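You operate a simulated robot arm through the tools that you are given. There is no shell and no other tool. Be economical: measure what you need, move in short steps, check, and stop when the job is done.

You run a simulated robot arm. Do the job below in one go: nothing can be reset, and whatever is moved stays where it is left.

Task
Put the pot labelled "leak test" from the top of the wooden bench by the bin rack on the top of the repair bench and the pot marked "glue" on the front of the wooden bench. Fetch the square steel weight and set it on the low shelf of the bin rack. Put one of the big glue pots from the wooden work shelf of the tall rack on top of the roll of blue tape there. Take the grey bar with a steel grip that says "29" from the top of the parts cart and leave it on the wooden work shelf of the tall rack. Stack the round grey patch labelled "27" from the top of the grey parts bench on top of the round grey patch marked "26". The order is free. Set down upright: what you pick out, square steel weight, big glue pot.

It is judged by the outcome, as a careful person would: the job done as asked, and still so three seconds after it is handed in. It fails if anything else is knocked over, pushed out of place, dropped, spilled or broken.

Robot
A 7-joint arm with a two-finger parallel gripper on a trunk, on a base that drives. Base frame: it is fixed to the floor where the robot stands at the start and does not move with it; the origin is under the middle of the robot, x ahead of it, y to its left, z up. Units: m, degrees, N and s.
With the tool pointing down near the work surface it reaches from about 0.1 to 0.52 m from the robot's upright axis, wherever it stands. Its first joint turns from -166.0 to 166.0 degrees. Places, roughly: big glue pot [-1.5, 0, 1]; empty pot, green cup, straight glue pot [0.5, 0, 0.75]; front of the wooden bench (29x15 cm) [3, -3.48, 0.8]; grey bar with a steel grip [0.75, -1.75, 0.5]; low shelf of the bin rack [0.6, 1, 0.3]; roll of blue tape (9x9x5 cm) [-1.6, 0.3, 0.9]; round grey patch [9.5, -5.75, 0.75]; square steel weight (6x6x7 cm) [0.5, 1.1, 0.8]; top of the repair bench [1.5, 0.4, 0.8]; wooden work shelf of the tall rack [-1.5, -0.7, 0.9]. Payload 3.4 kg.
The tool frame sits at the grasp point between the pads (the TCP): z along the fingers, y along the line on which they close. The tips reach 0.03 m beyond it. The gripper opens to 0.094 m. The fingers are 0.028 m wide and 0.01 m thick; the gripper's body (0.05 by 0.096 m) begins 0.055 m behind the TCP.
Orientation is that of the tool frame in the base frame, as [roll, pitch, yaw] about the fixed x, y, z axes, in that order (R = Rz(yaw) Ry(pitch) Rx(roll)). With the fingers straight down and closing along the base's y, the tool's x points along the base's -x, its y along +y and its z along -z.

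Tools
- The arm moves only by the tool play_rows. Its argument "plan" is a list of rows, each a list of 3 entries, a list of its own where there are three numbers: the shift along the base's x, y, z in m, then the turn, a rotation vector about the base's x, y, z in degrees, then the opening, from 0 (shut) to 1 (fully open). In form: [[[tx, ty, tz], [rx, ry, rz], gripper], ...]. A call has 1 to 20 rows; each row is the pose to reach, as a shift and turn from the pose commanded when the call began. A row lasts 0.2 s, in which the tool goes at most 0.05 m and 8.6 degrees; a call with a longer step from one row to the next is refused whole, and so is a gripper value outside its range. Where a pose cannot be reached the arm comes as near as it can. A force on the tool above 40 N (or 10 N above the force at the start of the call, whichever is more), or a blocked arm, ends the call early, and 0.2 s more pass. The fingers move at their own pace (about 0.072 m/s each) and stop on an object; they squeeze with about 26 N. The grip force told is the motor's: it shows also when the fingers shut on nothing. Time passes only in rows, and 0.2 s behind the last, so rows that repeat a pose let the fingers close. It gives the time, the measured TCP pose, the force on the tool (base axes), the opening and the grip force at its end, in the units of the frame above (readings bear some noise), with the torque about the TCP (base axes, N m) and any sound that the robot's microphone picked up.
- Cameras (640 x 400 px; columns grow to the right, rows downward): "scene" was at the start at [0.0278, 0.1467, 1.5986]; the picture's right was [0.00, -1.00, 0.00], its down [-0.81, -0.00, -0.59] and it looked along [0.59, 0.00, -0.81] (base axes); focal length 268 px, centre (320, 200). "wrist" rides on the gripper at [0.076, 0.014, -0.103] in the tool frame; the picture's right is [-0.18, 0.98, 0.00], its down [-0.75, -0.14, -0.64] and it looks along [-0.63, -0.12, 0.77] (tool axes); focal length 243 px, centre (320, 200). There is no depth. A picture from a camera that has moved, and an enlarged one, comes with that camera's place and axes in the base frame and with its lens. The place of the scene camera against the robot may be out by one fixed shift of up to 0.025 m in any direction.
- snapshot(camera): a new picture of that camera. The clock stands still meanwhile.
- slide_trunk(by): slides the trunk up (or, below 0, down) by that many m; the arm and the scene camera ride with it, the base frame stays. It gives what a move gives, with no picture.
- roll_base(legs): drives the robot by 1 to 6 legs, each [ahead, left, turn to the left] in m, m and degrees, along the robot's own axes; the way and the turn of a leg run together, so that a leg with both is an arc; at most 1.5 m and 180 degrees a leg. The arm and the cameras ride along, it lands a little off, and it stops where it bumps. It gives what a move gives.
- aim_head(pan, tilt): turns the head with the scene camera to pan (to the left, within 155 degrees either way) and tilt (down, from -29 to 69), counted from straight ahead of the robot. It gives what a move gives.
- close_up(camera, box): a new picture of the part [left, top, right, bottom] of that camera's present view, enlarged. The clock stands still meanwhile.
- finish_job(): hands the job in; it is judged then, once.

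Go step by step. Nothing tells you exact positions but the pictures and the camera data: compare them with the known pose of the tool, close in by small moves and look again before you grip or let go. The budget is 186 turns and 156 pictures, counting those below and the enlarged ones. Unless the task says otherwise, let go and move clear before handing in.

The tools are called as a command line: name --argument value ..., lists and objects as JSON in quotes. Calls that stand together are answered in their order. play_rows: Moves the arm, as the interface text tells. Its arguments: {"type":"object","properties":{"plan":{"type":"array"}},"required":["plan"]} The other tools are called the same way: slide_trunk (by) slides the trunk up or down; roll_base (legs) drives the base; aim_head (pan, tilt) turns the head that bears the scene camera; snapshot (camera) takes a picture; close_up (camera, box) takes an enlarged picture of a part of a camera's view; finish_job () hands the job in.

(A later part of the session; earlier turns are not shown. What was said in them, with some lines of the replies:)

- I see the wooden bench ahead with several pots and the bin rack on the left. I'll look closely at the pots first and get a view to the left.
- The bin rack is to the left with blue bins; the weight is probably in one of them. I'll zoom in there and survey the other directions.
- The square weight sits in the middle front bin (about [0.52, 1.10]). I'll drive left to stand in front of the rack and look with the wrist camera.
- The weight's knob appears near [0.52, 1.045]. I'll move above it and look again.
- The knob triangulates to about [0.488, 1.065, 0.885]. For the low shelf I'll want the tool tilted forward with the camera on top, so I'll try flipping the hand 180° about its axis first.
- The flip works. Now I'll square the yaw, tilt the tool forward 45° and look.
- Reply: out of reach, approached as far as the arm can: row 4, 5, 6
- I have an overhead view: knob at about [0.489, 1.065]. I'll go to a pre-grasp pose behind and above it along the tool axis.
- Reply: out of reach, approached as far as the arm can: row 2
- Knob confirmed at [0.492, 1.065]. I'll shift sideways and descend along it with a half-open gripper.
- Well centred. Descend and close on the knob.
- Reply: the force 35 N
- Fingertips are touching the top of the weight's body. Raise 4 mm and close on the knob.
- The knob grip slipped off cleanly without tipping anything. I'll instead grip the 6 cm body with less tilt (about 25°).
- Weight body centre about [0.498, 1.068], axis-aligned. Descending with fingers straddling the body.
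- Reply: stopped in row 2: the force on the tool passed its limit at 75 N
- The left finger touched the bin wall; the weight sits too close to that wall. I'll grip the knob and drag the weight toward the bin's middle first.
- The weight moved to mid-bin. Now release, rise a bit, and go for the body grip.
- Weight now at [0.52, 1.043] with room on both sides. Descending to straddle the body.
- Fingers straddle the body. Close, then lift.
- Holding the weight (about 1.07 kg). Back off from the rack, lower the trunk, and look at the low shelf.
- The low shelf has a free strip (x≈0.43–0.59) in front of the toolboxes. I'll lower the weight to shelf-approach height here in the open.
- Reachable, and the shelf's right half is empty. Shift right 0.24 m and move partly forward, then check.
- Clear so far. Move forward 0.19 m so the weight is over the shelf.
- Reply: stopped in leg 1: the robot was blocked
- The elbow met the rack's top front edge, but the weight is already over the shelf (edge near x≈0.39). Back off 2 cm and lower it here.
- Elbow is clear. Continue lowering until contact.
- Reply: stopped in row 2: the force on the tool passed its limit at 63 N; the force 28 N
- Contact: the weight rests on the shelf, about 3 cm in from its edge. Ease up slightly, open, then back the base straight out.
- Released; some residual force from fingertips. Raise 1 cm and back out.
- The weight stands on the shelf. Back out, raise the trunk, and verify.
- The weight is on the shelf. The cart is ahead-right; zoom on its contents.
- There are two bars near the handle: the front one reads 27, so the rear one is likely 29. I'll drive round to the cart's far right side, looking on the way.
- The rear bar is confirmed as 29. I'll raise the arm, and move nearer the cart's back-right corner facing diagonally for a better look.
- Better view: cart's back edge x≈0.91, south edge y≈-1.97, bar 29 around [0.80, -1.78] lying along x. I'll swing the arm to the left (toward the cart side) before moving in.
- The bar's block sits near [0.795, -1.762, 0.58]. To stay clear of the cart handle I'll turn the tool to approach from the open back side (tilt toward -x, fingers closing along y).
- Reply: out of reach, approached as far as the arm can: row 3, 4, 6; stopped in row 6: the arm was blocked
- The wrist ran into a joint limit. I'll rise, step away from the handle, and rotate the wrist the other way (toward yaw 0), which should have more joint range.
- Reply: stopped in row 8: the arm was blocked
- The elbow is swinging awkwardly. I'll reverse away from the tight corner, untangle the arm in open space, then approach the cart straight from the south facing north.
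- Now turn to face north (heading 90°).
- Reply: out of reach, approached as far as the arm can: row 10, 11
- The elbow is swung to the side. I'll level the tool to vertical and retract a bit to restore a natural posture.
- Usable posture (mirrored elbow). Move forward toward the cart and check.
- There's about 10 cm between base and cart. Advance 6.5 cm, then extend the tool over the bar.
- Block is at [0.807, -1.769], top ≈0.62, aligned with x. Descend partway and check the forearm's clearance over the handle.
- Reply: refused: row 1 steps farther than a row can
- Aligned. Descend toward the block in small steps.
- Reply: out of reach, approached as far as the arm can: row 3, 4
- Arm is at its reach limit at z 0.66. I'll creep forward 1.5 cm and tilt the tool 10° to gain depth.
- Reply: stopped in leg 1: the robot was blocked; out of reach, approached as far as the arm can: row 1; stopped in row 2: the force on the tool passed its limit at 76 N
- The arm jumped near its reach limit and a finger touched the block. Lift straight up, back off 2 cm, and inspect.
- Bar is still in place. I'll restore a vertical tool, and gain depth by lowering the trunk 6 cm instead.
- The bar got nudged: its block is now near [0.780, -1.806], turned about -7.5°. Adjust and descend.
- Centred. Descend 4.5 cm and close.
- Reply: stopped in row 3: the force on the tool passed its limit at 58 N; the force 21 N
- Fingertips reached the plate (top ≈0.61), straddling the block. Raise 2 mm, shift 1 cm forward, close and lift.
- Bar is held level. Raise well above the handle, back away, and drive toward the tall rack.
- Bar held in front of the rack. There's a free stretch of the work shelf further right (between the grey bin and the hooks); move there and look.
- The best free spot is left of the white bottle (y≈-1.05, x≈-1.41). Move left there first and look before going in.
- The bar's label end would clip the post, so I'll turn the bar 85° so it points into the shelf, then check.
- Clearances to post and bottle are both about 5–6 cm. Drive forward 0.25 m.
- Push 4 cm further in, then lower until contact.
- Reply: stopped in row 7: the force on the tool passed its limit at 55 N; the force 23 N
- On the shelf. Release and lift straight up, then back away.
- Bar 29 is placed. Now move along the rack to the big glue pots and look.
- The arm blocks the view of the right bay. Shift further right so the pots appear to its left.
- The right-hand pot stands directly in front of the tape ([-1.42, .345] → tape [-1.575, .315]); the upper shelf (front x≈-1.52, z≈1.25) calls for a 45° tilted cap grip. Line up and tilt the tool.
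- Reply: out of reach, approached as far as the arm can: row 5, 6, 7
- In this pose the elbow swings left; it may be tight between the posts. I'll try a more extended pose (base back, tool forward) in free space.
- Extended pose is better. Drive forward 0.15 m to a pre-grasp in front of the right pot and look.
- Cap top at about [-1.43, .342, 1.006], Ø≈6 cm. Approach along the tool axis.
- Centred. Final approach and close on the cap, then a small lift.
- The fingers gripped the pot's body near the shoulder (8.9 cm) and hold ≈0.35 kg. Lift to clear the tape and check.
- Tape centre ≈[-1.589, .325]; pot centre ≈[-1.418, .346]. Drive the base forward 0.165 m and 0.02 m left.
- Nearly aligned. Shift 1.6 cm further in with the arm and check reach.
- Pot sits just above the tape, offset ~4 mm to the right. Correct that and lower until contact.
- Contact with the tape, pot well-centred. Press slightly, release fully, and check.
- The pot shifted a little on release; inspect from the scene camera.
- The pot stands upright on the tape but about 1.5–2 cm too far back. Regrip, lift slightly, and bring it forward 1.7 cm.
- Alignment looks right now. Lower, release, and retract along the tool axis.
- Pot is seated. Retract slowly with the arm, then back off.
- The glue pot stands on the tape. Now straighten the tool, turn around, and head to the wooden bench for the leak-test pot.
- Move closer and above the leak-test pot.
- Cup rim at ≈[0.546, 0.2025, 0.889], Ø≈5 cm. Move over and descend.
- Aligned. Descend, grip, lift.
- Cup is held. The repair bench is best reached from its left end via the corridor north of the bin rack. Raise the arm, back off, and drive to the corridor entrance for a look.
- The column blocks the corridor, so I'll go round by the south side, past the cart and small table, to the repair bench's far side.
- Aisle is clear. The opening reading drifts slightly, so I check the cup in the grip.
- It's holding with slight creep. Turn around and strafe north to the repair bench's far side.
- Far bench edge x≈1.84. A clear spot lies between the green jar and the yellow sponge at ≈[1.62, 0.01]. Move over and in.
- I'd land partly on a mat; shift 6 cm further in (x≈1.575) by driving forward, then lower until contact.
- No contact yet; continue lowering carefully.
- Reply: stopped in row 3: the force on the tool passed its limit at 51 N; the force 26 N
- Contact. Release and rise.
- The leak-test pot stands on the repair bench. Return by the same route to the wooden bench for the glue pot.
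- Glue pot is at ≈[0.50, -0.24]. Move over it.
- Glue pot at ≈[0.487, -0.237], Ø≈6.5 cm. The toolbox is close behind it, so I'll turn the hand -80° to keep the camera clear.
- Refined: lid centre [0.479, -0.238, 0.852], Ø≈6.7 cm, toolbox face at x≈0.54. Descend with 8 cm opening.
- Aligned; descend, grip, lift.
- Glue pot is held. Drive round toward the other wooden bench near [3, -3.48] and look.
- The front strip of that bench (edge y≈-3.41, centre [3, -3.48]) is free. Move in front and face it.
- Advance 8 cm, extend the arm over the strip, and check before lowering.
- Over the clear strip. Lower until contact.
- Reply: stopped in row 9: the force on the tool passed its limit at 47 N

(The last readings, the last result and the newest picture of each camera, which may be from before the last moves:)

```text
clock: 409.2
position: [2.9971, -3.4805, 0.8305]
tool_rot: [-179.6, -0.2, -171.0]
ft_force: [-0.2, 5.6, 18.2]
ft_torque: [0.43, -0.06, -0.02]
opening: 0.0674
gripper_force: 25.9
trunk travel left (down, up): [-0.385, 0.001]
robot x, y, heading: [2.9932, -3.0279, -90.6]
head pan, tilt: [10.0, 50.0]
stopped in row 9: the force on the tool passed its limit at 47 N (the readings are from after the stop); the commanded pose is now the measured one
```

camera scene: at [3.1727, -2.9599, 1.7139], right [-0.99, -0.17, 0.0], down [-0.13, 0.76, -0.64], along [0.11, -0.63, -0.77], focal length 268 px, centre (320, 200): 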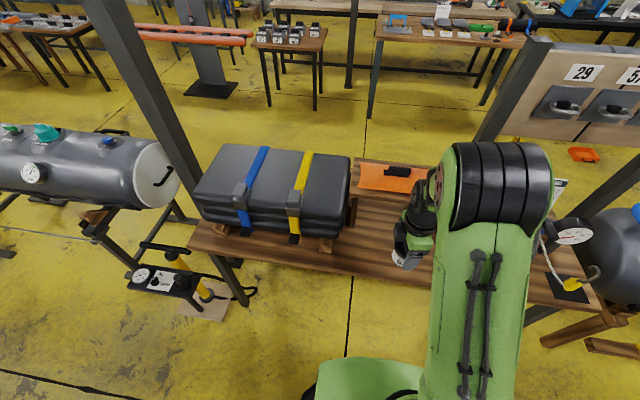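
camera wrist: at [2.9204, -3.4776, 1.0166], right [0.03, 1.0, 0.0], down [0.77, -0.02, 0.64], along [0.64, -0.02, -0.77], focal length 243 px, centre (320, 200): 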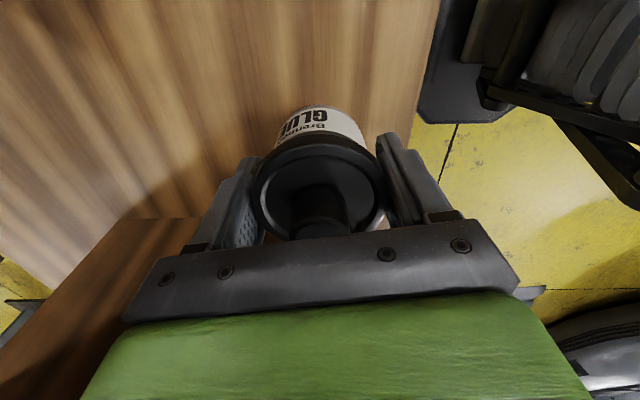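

Contact. Release and rise.

play_rows --plan '[[[0, 0, 0.001], [0, 0, 0], 0.6], [[0, 0, 0.001], [0, 0, 0], 0.85], [[0, 0, 0.001], [0, 0, 0], 0.9], [[0, 0, 0.02], [0, 0, 0], 0.9], [[0, 0, 0.06], [0, 0, 0], 0.9], [[0, 0, 0.1], [0, 0, 0], 0.9], [[0, 0, 0.14], [0, 0, 0], 0.9], [[0, 0.03, 0.18], [0, 0, 0], 0.9], [[0, 0.06, 0.22], [0, 0, 0], 0.9], [[0, 0.08, 0.26], [0, 0, 0], 0.9]]'

snapshot --camera "wrist"

```text
clock: 411.4
position: [2.9965, -3.3972, 1.0902]
tool_rot: [-179.6, -0.2, -171.0]
ft_force: [0.2, 0.8, 0.4]
ft_torque: [-0.01, 0.01, 0.03]
opening: 0.0848
gripper_force: 0.1
trunk travel left (down, up): [-0.385, 0.001]
robot x, y, heading: [2.9929, -3.0305, -90.7]
head pan, tilt: [10.0, 50.0]
```

```text
30 pictures are left
camera wrist: at [2.9204, -3.3942, 1.1928], right [0.03, 1.0, -0.01], down [0.77, -0.02, 0.64], along [0.64, -0.02, -0.77], focal length 243 px, centre (320, 200)
```

wrist: 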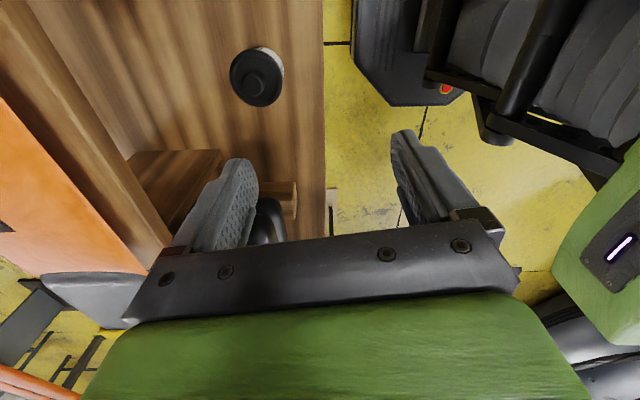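

Glue pot is placed. Back off, face east, and look for the way to the grey parts bench.

roll_base --legs '[[-0.25, 0, 0], [0, 0, 90.7]]'

aim_head --pan 20 --tilt 20

snapshot --camera "scene"

aim_head --pan -25 --tilt 20

snapshot --camera "scene"

```text
clock: 417.1
position: [3.3664, -2.7695, 1.088]
tool_rot: [-179.7, -0.2, -81.0]
ft_force: [0.1, 0.2, 0.4]
ft_torque: [0.04, 0.0, 0.01]
opening: 0.0847
gripper_force: 0.1
trunk travel left (down, up): [-0.385, 0.001]
robot x, y, heading: [2.9962, -2.7727, -0.4]
head pan, tilt: [10.0, 50.0]
```

```text
clock: 418.1
position: [3.3658, -2.7683, 1.0881]
tool_rot: [-179.7, -0.2, -81.0]
ft_force: [0.0, -0.1, 0.2]
ft_torque: [0.04, 0.02, -0.01]
opening: 0.0847
gripper_force: 0.0
trunk travel left (down, up): [-0.385, 0.001]
robot x, y, heading: [2.9941, -2.7703, -0.4]
head pan, tilt: [20.0, 20.0]
```

```text
29 pictures are left
camera scene: at [3.0382, -2.5951, 1.7594], right [0.33, -0.94, 0.0], down [-0.32, -0.11, -0.94], along [0.89, 0.31, -0.34], focal length 268 px, centre (320, 200)
```

scene: 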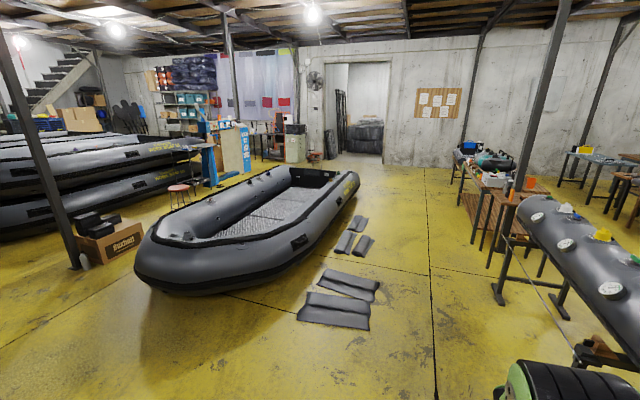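

```text
clock: 419.2
position: [3.366, -2.7697, 1.0876]
tool_rot: [-179.8, -0.2, -80.9]
ft_force: [0.7, 0.5, -0.2]
ft_torque: [0.0, 0.0, 0.0]
opening: 0.0848
gripper_force: 0.2
trunk travel left (down, up): [-0.385, 0.001]
robot x, y, heading: [2.9945, -2.7714, -0.6]
head pan, tilt: [-25.0, 20.0]
```

```text
28 pictures are left
camera scene: at [3.0345, -2.6661, 1.7594], right [-0.43, -0.9, 0.0], down [-0.31, 0.15, -0.94], along [0.85, -0.4, -0.34], focal length 268 px, centre (320, 200)
```

scene: 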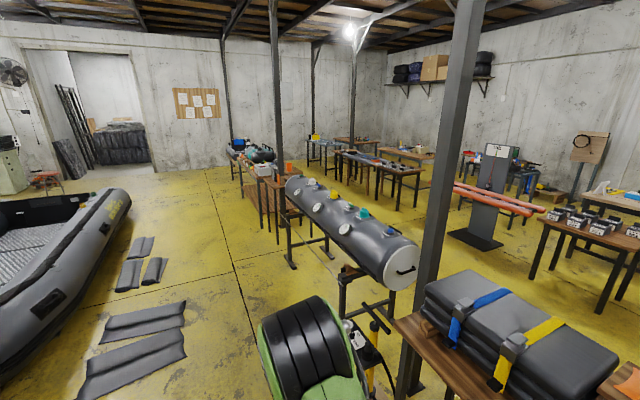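

The grey parts bench is at the back, beyond the row of tanks. Drive east along the clear lane (y≈-2.8).

roll_base --legs '[[1.5, 0, 0], [1.5, 0, 0], [1.5, 0, 0], [1.0, 0, 0]]'

aim_head --pan -65 --tilt 25

snapshot --camera "scene"

```text
clock: 445.6
position: [8.9052, -3.0394, 1.0893]
tool_rot: [-179.7, -0.2, -85.4]
ft_force: [0.1, -0.5, 0.1]
ft_torque: [-0.02, 0.01, 0.01]
opening: 0.0846
gripper_force: 0.0
trunk travel left (down, up): [-0.385, 0.001]
robot x, y, heading: [8.5349, -3.0155, -4.7]
head pan, tilt: [-25.0, 20.0]
```

```text
clock: 446.7
position: [8.9055, -3.0385, 1.0884]
tool_rot: [-179.7, -0.1, -85.3]
ft_force: [-0.3, -0.4, 0.0]
ft_torque: [0.03, 0.01, -0.02]
opening: 0.0849
gripper_force: 0.1
trunk travel left (down, up): [-0.385, 0.001]
robot x, y, heading: [8.5346, -3.0139, -5.1]
head pan, tilt: [-65.0, 25.0]
```

```text
27 pictures are left
camera scene: at [8.533, -2.9513, 1.7514], right [-0.94, -0.35, 0.0], down [-0.15, 0.4, -0.91], along [0.31, -0.85, -0.42], focal length 268 px, centre (320, 200)
```

scene: 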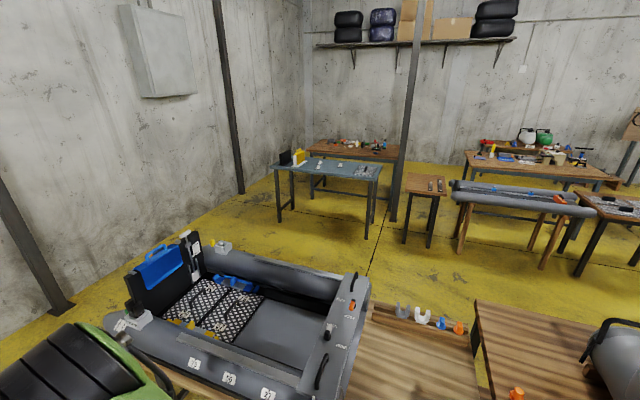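

The grey-topped parts bench sits at x≈8.9–10.1, front edge y≈-5.5. Go round the east end of the boat bench to reach it.

roll_base --legs '[[1.0, 0, 5], [0.85, 0, 0], [0, -1.0, 0], [0, -0.9, 0], [0, 0, -90], [0, -0.8, 0]]'

aim_head --pan 10 --tilt 42

snapshot --camera "scene"

```text
clock: 472.8
position: [9.5594, -5.3038, 1.0895]
tool_rot: [-179.7, -0.2, -172.6]
ft_force: [-0.1, -0.4, 1.5]
ft_torque: [0.0, -0.03, 0.0]
opening: 0.0847
gripper_force: 0.1
trunk travel left (down, up): [-0.385, 0.001]
robot x, y, heading: [9.5636, -4.9341, -92.1]
head pan, tilt: [-65.0, 25.0]
```

```text
clock: 474.3
position: [9.5594, -5.3044, 1.0894]
tool_rot: [-179.7, -0.2, -172.6]
ft_force: [-0.5, 0.9, -0.2]
ft_torque: [0.0, 0.01, 0.01]
opening: 0.085
gripper_force: 0.0
trunk travel left (down, up): [-0.385, 0.001]
robot x, y, heading: [9.5635, -4.9359, -91.9]
head pan, tilt: [10.0, 42.0]
```

```text
26 pictures are left
camera scene: at [9.7455, -4.9659, 1.7251], right [-0.99, -0.14, 0.0], down [-0.09, 0.66, -0.74], along [0.1, -0.74, -0.67], focal length 268 px, centre (320, 200)
```

scene: 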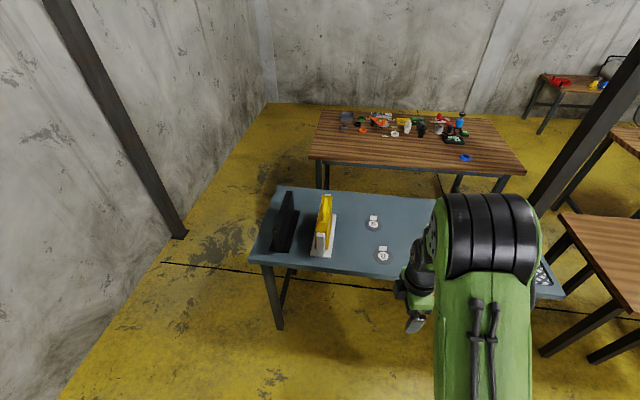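

close_up --camera "scene" --box '[240, 180, 400, 290]'

```text
3.64 times, centred on (320, 235) of scene
camera zoom: at [9.7455, -4.9659, 1.7251], right [-0.99, -0.14, 0.0], down [-0.09, 0.66, -0.74], along [0.1, -0.74, -0.67], focal length 976 px, centre (320, 73)
```

zoom: 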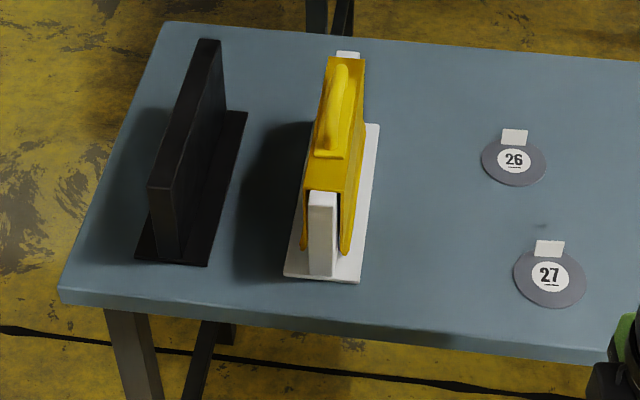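

Patches 27 (≈[9.575, -5.676]) and 26 (≈[9.614, -5.852]) found; each has a small white tab. Drive forward, lower the trunk and view from above.

roll_base --legs '[[0.34, 0, 1.9]]'

slide_trunk --by -0.12

snapshot --camera "wrist"

```text
clock: 476.6
position: [9.5637, -5.6556, 1.0884]
tool_rot: [-179.7, -0.1, -170.8]
ft_force: [-0.5, -1.0, 0.1]
ft_torque: [-0.01, 0.0, 0.02]
opening: 0.0845
gripper_force: 0.0
trunk travel left (down, up): [-0.385, 0.001]
robot x, y, heading: [9.5569, -5.284, -90.4]
head pan, tilt: [10.0, 42.0]
```

```text
clock: 478.1
position: [9.5645, -5.6538, 0.9692]
tool_rot: [-179.6, -0.2, -170.8]
ft_force: [0.5, -0.5, 0.2]
ft_torque: [0.01, -0.02, 0.02]
opening: 0.0848
gripper_force: 0.1
trunk travel left (down, up): [-0.265, 0.121]
robot x, y, heading: [9.5616, -5.2852, -90.4]
head pan, tilt: [10.0, 42.0]
```

```text
24 pictures are left
camera wrist: at [9.4868, -5.652, 1.0715], right [0.03, 1.0, -0.01], down [0.77, -0.02, 0.64], along [0.64, -0.02, -0.77], focal length 243 px, centre (320, 200)
```

wrist: 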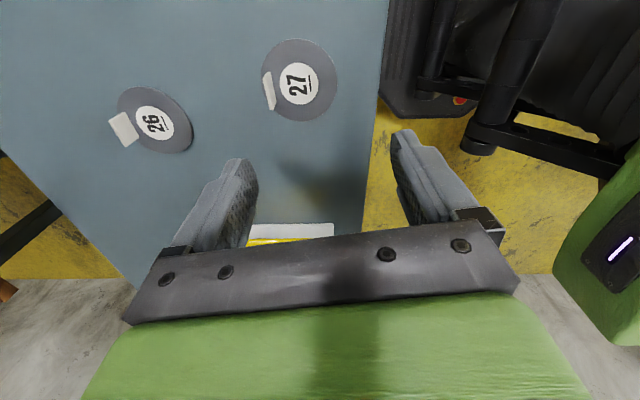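

27's tab is at ≈[9.562, -5.710], patch centre ≈[9.553, -5.678]. Position above the tab with a narrow opening and look.

play_rows --plan '[[[-0.002, -0.03, -0.02], [0, 0, 0], 0.5], [[-0.002, -0.056, -0.05], [0, 0, 0], 0.35], [[-0.002, -0.056, -0.09], [0, 0, 0], 0.35], [[-0.002, -0.056, -0.105], [0, 0, 0], 0.35], [[-0.002, -0.056, -0.105], [0, 0, 0], 0.35]]'

snapshot --camera "wrist"

```text
clock: 479.2
position: [9.5602, -5.7119, 0.8628]
tool_rot: [-179.6, -0.1, -170.9]
ft_force: [-0.7, -1.1, 0.4]
ft_torque: [-0.02, -0.02, -0.03]
opening: 0.0329
gripper_force: 0.0
trunk travel left (down, up): [-0.265, 0.121]
robot x, y, heading: [9.5568, -5.2826, -90.6]
head pan, tilt: [10.0, 42.0]
```

```text
23 pictures are left
camera wrist: at [9.4839, -5.7087, 0.9667], right [0.03, 1.0, -0.01], down [0.77, -0.02, 0.64], along [0.64, -0.02, -0.77], focal length 243 px, centre (320, 200)
```

wrist: 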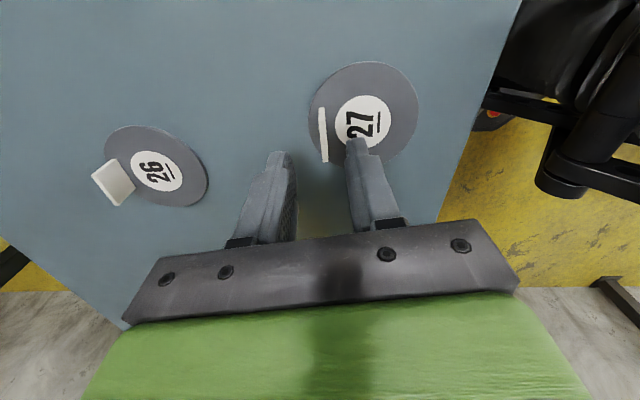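

Centred on the tab. Descend until near the disc surface.

play_rows --plan '[[[0.001, 0.001, -0.015], [0, 0, 0], 0.35], [[0.001, 0.001, -0.028], [0, 0, 0], 0.35], [[0.001, 0.001, -0.034], [0, 0, 0], 0.35], [[0.001, 0.001, -0.038], [0, 0, 0], 0.35], [[0.001, 0.001, -0.042], [0, 0, 0], 0.35], [[0.001, 0.001, -0.046], [0, 0, 0], 0.35], [[0.001, 0.001, -0.05], [0, 0, 0], 0.35]]'

snapshot --camera "wrist"

```text
clock: 480.9
position: [9.5631, -5.7096, 0.8129]
tool_rot: [-179.4, -0.3, -171.0]
ft_force: [0.3, -1.1, 7.0]
ft_torque: [0.12, 0.02, 0.01]
opening: 0.0329
gripper_force: 0.0
trunk travel left (down, up): [-0.265, 0.121]
robot x, y, heading: [9.5577, -5.2857, -90.3]
head pan, tilt: [10.0, 42.0]
```

```text
22 pictures are left
camera wrist: at [9.4859, -5.7067, 0.9171], right [0.03, 1.0, -0.01], down [0.77, -0.02, 0.64], along [0.64, -0.02, -0.77], focal length 243 px, centre (320, 200)
```

wrist: 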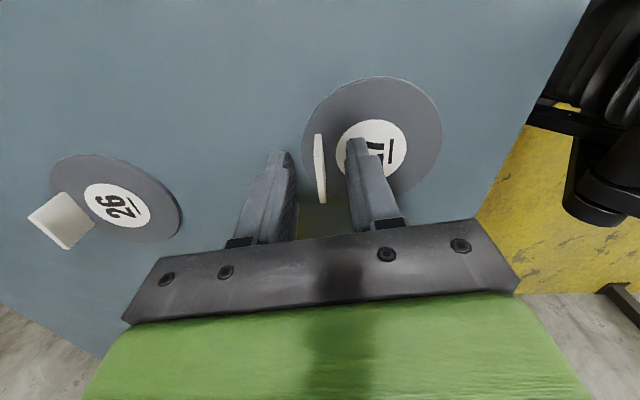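

Fingertip touches the disc (surface ≈0.783). Raise 3 mm, close on the tab, lift a little.

play_rows --plan '[[[0.002, 0, 0.003], [0, 0, 0], 0.35], [[0.002, 0, 0.003], [0, 0, 0], 0.1], [[0.002, 0, 0.003], [0, 0, 0], 0], [[0.002, 0, 0.003], [0, 0, 0], 0], [[0.002, 0, 0.003], [0, 0, 0], 0], [[0.002, 0, 0.03], [0, 0, 0], 0], [[0.002, 0, 0.06], [0, 0, 0], 0], [[0.002, 0, 0.06], [0, 0, 0], 0]]'

snapshot --camera "wrist"

```text
clock: 482.6
position: [9.5647, -5.7097, 0.8736]
tool_rot: [-179.8, -0.1, -170.9]
ft_force: [-0.1, 0.2, -0.2]
ft_torque: [0.01, -0.01, 0.02]
opening: 0.003
gripper_force: 26.2
trunk travel left (down, up): [-0.265, 0.121]
robot x, y, heading: [9.56, -5.2805, -90.4]
head pan, tilt: [10.0, 42.0]
```

```text
21 pictures are left
camera wrist: at [9.4883, -5.7068, 0.9771], right [0.03, 1.0, -0.01], down [0.77, -0.02, 0.64], along [0.64, -0.02, -0.77], focal length 243 px, centre (320, 200)
```

wrist: 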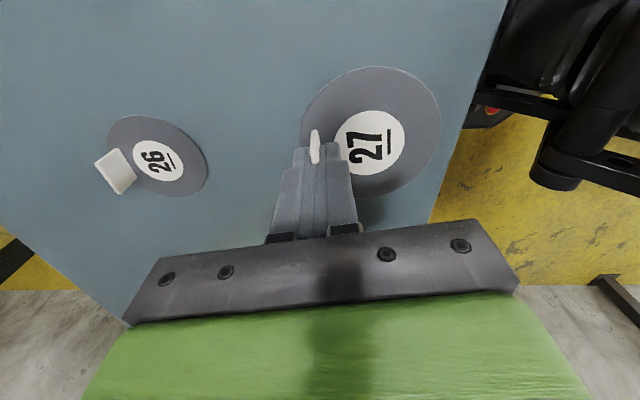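

Patch 27 is held level. I'll turn it ~81° so its tab and my fingers stay clear of 26's tab, and move it above 26.

roll_base --legs '[[0.06, 0, 0]]'

play_rows --plan '[[[0.005, 0, 0.03], [0, 0, 8.1], 0], [[0.012, 0, 0.05], [0, 0, 16.2], 0], [[0.02, 0, 0.05], [0, 0, 24.3], 0], [[0.028, -0.01, 0.05], [0, 0, 32.4], 0], [[0.036, -0.02, 0.05], [0, 0, 40.5], 0], [[0.044, -0.03, 0.05], [0, 0, 48.6], 0], [[0.052, -0.04, 0.05], [0, 0, 56.7], 0], [[0.06, -0.05, 0.05], [0, 0, 64.8], 0], [[0.068, -0.058, 0.05], [0, 0, 72.9], 0], [[0.072, -0.058, 0.05], [0, 0, 81], 0], [[0.072, -0.058, 0.05], [0, 0, 81], 0]]'

snapshot --camera "wrist"

```text
clock: 483.6
position: [9.5632, -5.7719, 0.8737]
tool_rot: [-179.8, -0.2, -171.0]
ft_force: [-0.9, -1.0, -0.9]
ft_torque: [0.02, 0.02, 0.02]
opening: 0.0027
gripper_force: 26.0
trunk travel left (down, up): [-0.265, 0.121]
robot x, y, heading: [9.5577, -5.347, -90.5]
head pan, tilt: [10.0, 42.0]
```

```text
clock: 486.0
position: [9.6359, -5.8288, 0.9242]
tool_rot: [-179.6, -0.2, -89.9]
ft_force: [-0.4, 0.6, 0.5]
ft_torque: [0.01, 0.0, 0.01]
opening: 0.0029
gripper_force: 26.2
trunk travel left (down, up): [-0.265, 0.121]
robot x, y, heading: [9.5584, -5.3426, -90.4]
head pan, tilt: [10.0, 42.0]
```

```text
20 pictures are left
camera wrist: at [9.6222, -5.9044, 1.0277], right [-0.98, 0.18, -0.01], down [0.14, 0.76, 0.64], along [0.12, 0.63, -0.77], focal length 243 px, centre (320, 200)
```

wrist: 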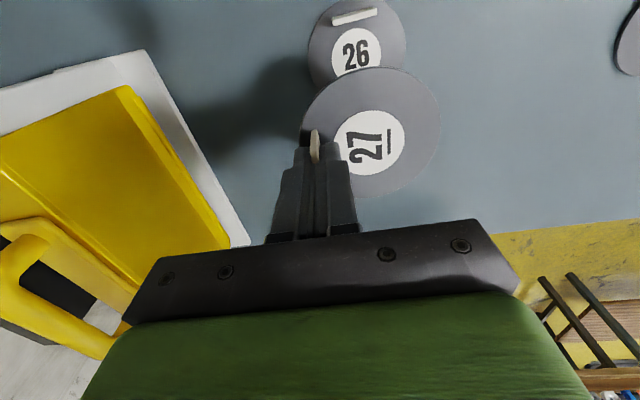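

Patch 27 is right above 26, offset ~2 cm north to clear 26's tab. Lower it.

play_rows --plan '[[[-0.003, -0.001, -0.03], [0, 0, 0], 0], [[-0.003, -0.002, -0.06], [0, 0, 0], 0], [[-0.003, -0.002, -0.08], [0, 0, 0], 0], [[-0.003, -0.002, -0.09], [0, 0, 0], 0], [[-0.003, -0.002, -0.09], [0, 0, 0], 0]]'

snapshot --camera "wrist"

```text
clock: 487.2
position: [9.6333, -5.8302, 0.8343]
tool_rot: [-179.7, -0.2, -90.0]
ft_force: [0.3, 0.8, -0.7]
ft_torque: [0.0, -0.02, 0.0]
opening: 0.0028
gripper_force: 26.3
trunk travel left (down, up): [-0.265, 0.121]
robot x, y, heading: [9.5567, -5.3439, -90.5]
head pan, tilt: [10.0, 42.0]
```

```text
19 pictures are left
camera wrist: at [9.6195, -5.9058, 0.9373], right [-0.98, 0.18, -0.01], down [0.14, 0.76, 0.64], along [0.12, 0.63, -0.77], focal length 243 px, centre (320, 200)
```

wrist: 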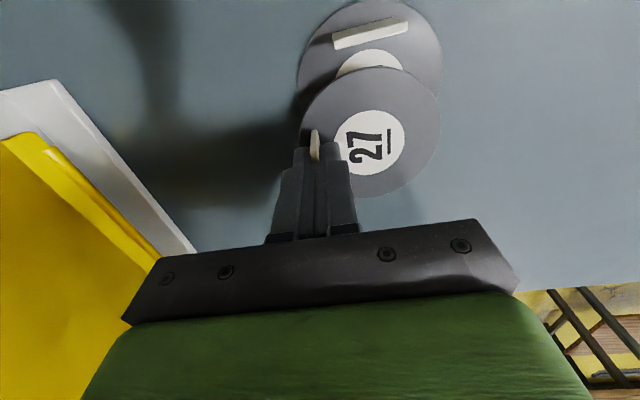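

There's ~6 mm clearance to 26's tab. Lower to contact.

play_rows --plan '[[[0, 0, -0.005], [0, 0, 0], 0], [[0, 0, -0.009], [0, 0, 0], 0], [[0, 0, -0.012], [0, 0, 0], 0], [[0, 0, -0.015], [0, 0, 0], 0], [[0, 0, -0.018], [0, 0, 0], 0]]'

snapshot --camera "wrist"

```text
clock: 488.4
position: [9.6347, -5.8304, 0.8193]
tool_rot: [-179.6, -0.6, -90.0]
ft_force: [1.3, 0.4, 21.2]
ft_torque: [-0.08, 0.36, -0.02]
opening: 0.0033
gripper_force: 26.1
trunk travel left (down, up): [-0.265, 0.121]
robot x, y, heading: [9.5584, -5.3429, -90.3]
head pan, tilt: [10.0, 42.0]
```

```text
18 pictures are left
camera wrist: at [9.6191, -5.9053, 0.9222], right [-0.98, 0.18, -0.01], down [0.14, 0.76, 0.64], along [0.12, 0.62, -0.77], focal length 243 px, centre (320, 200)
```

wrist: 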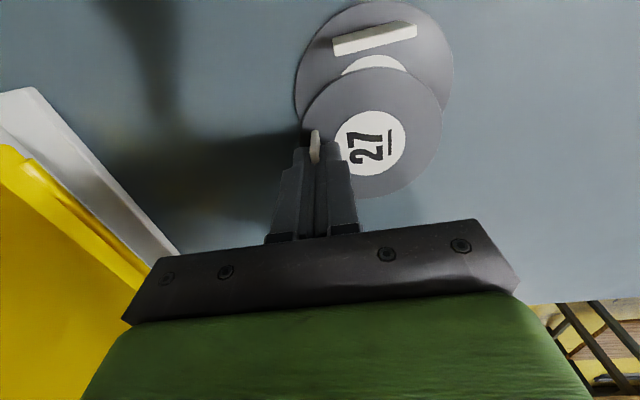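

Both discs touch, and 26 is larger with a visible gap to its tab. I'll lift slightly and shift 8 mm toward 26's centre, then set down.

play_rows --plan '[[[0, 0, 0.004], [0, 0, 0], 0], [[-0.001, -0.004, 0.005], [0, 0, 0], 0], [[-0.002, -0.009, 0.005], [0, 0, 0], 0], [[-0.002, -0.009, 0.005], [0, 0, 0], 0]]'

snapshot --camera "wrist"

```text
clock: 489.4
position: [9.6304, -5.8393, 0.8199]
tool_rot: [-179.7, -0.1, -90.0]
ft_force: [0.6, -0.2, -0.6]
ft_torque: [0.03, 0.02, -0.03]
opening: 0.0028
gripper_force: 25.5
trunk travel left (down, up): [-0.265, 0.121]
robot x, y, heading: [9.5568, -5.3436, -90.4]
head pan, tilt: [10.0, 42.0]
```

```text
17 pictures are left
camera wrist: at [9.6174, -5.9153, 0.9235], right [-0.98, 0.18, -0.01], down [0.14, 0.76, 0.64], along [0.12, 0.63, -0.77], focal length 243 px, centre (320, 200)
```

wrist: 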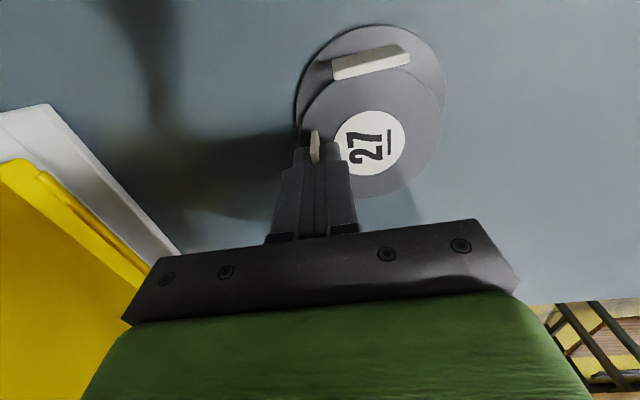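

Now well over 26 and clear of its tab. Set down and release.

play_rows --plan '[[[0, 0, -0.003], [0, 0, 0], 0], [[0, 0, -0.005], [0, 0, 0], 0], [[0, 0, -0.005], [0, 0, 0], 0.15], [[0, 0, -0.004], [0, 0, 0], 0.3], [[0, 0, -0.003], [0, 0, 0], 0.3], [[0, 0, 0.02], [0, 0, 0], 0.3], [[0, 0, 0.05], [0, 0, 0], 0.3], [[0, 0, 0.09], [0, 0, 0], 0.3], [[0, 0.03, 0.13], [0, 0, 0], 0.3]]'

snapshot --camera "wrist"

```text
clock: 491.4
position: [9.6325, -5.8056, 0.9519]
tool_rot: [-179.7, -0.1, -89.9]
ft_force: [0.5, 0.2, -0.3]
ft_torque: [0.0, 0.0, -0.04]
opening: 0.0284
gripper_force: 0.1
trunk travel left (down, up): [-0.265, 0.121]
robot x, y, heading: [9.5586, -5.3454, -90.5]
head pan, tilt: [10.0, 42.0]
```

```text
16 pictures are left
camera wrist: at [9.618, -5.8806, 1.0543], right [-0.98, 0.18, -0.01], down [0.14, 0.76, 0.64], along [0.12, 0.63, -0.77], focal length 243 px, centre (320, 200)
```

wrist: 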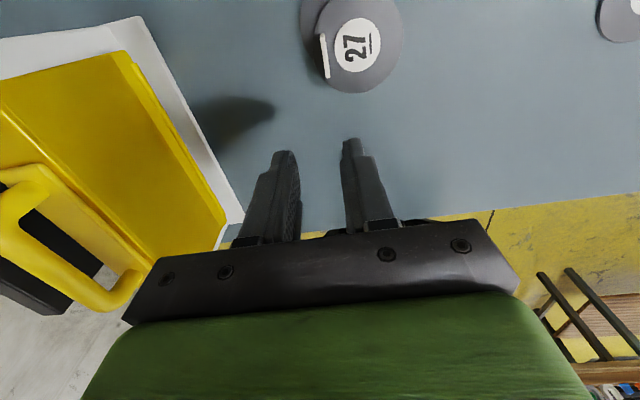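

Released; back off and verify the stack with the scene camera.

play_rows --plan '[[[0, 0.03, 0.04], [0, 0, 0], 0.5], [[0, 0.06, 0.08], [0, 0, 0], 0.5]]'

roll_base --legs '[[-0.4, 0, 0]]'

close_up --camera "scene" --box '[290, 180, 450, 290]'

```text
clock: 492.0
position: [9.6316, -5.748, 1.0322]
tool_rot: [-179.5, -0.2, -90.0]
ft_force: [-0.5, -0.6, -0.1]
ft_torque: [-0.04, -0.03, 0.01]
opening: 0.0471
gripper_force: 0.0
trunk travel left (down, up): [-0.265, 0.121]
robot x, y, heading: [9.5557, -5.346, -90.3]
head pan, tilt: [10.0, 42.0]
```

```text
clock: 494.5
position: [9.6347, -5.3482, 1.0317]
tool_rot: [-179.7, -0.2, -90.2]
ft_force: [0.5, -0.1, 1.5]
ft_torque: [0.0, 0.03, -0.02]
opening: 0.0469
gripper_force: 0.0
trunk travel left (down, up): [-0.265, 0.121]
robot x, y, heading: [9.5621, -4.9384, -90.7]
head pan, tilt: [10.0, 42.0]
```

```text
3.64 times, centred on (370, 235) of scene
camera zoom: at [9.7421, -4.972, 1.605], right [-0.99, -0.16, 0.0], down [-0.11, 0.66, -0.74], along [0.12, -0.73, -0.67], focal length 976 px, centre (138, 73)
```

zoom: 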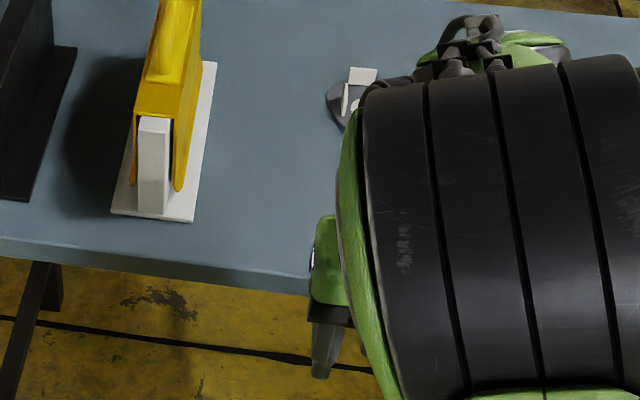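

The arm hides it; step sideways for a clear look.

roll_base --legs '[[0, -0.3, 0]]'

aim_head --pan 20 --tilt 42

close_up --camera "scene" --box '[230, 170, 390, 280]'

```text
clock: 496.6
position: [9.3327, -5.3442, 1.0319]
tool_rot: [-179.6, -0.3, -90.3]
ft_force: [-0.8, 1.0, 0.7]
ft_torque: [-0.03, -0.02, 0.03]
opening: 0.0468
gripper_force: 0.0
trunk travel left (down, up): [-0.265, 0.121]
robot x, y, heading: [9.262, -4.9387, -91.1]
head pan, tilt: [10.0, 42.0]
```

```text
clock: 497.3
position: [9.3342, -5.3438, 1.031]
tool_rot: [-179.7, -0.2, -90.5]
ft_force: [0.2, 0.5, 0.0]
ft_torque: [-0.03, 0.02, 0.0]
opening: 0.047
gripper_force: 0.2
trunk travel left (down, up): [-0.265, 0.121]
robot x, y, heading: [9.2648, -4.9407, -90.8]
head pan, tilt: [20.0, 42.0]
```

```text
3.64 times, centred on (310, 225) of scene
camera zoom: at [9.4573, -4.9662, 1.6049], right [-0.94, -0.33, 0.0], down [-0.22, 0.63, -0.74], along [0.24, -0.7, -0.67], focal length 976 px, centre (356, 109)
```

zoom: 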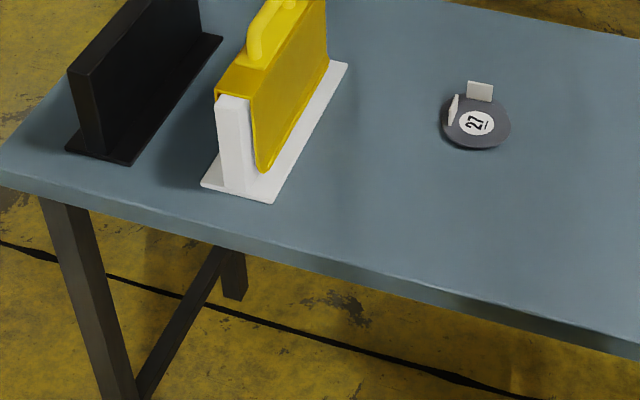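

Patch 27 lies flat on 26. All six items are placed and the gripper is clear, so I hand in.

finish_job

```text
The job is handed in.
```

All six items are placed and the job is handed in:

- **Leak-test pot:** standing on the repair bench.
- **Glue pot:** standing on the front strip of the far wooden bench.
- **Square steel weight:** upright on the low shelf of the bin rack, about 3 cm from the front edge.
- **Big glue pot:** upright on the roll of blue tape.
- **Bar 29:** on the wooden work shelf of the tall rack.
- **Patch 27:** lying flat on patch 26, offset slightly so it clears 26's tab.

Along the way there were light bumps: a finger touched a bin's wall, the elbow met the bin rack's top edge, the base stopped against something at the cart, and bar 29 was nudged a few centimetres before I picked it up. I saw nothing knocked over or visibly out of place afterwards, though I did not measure the bin or the rack.
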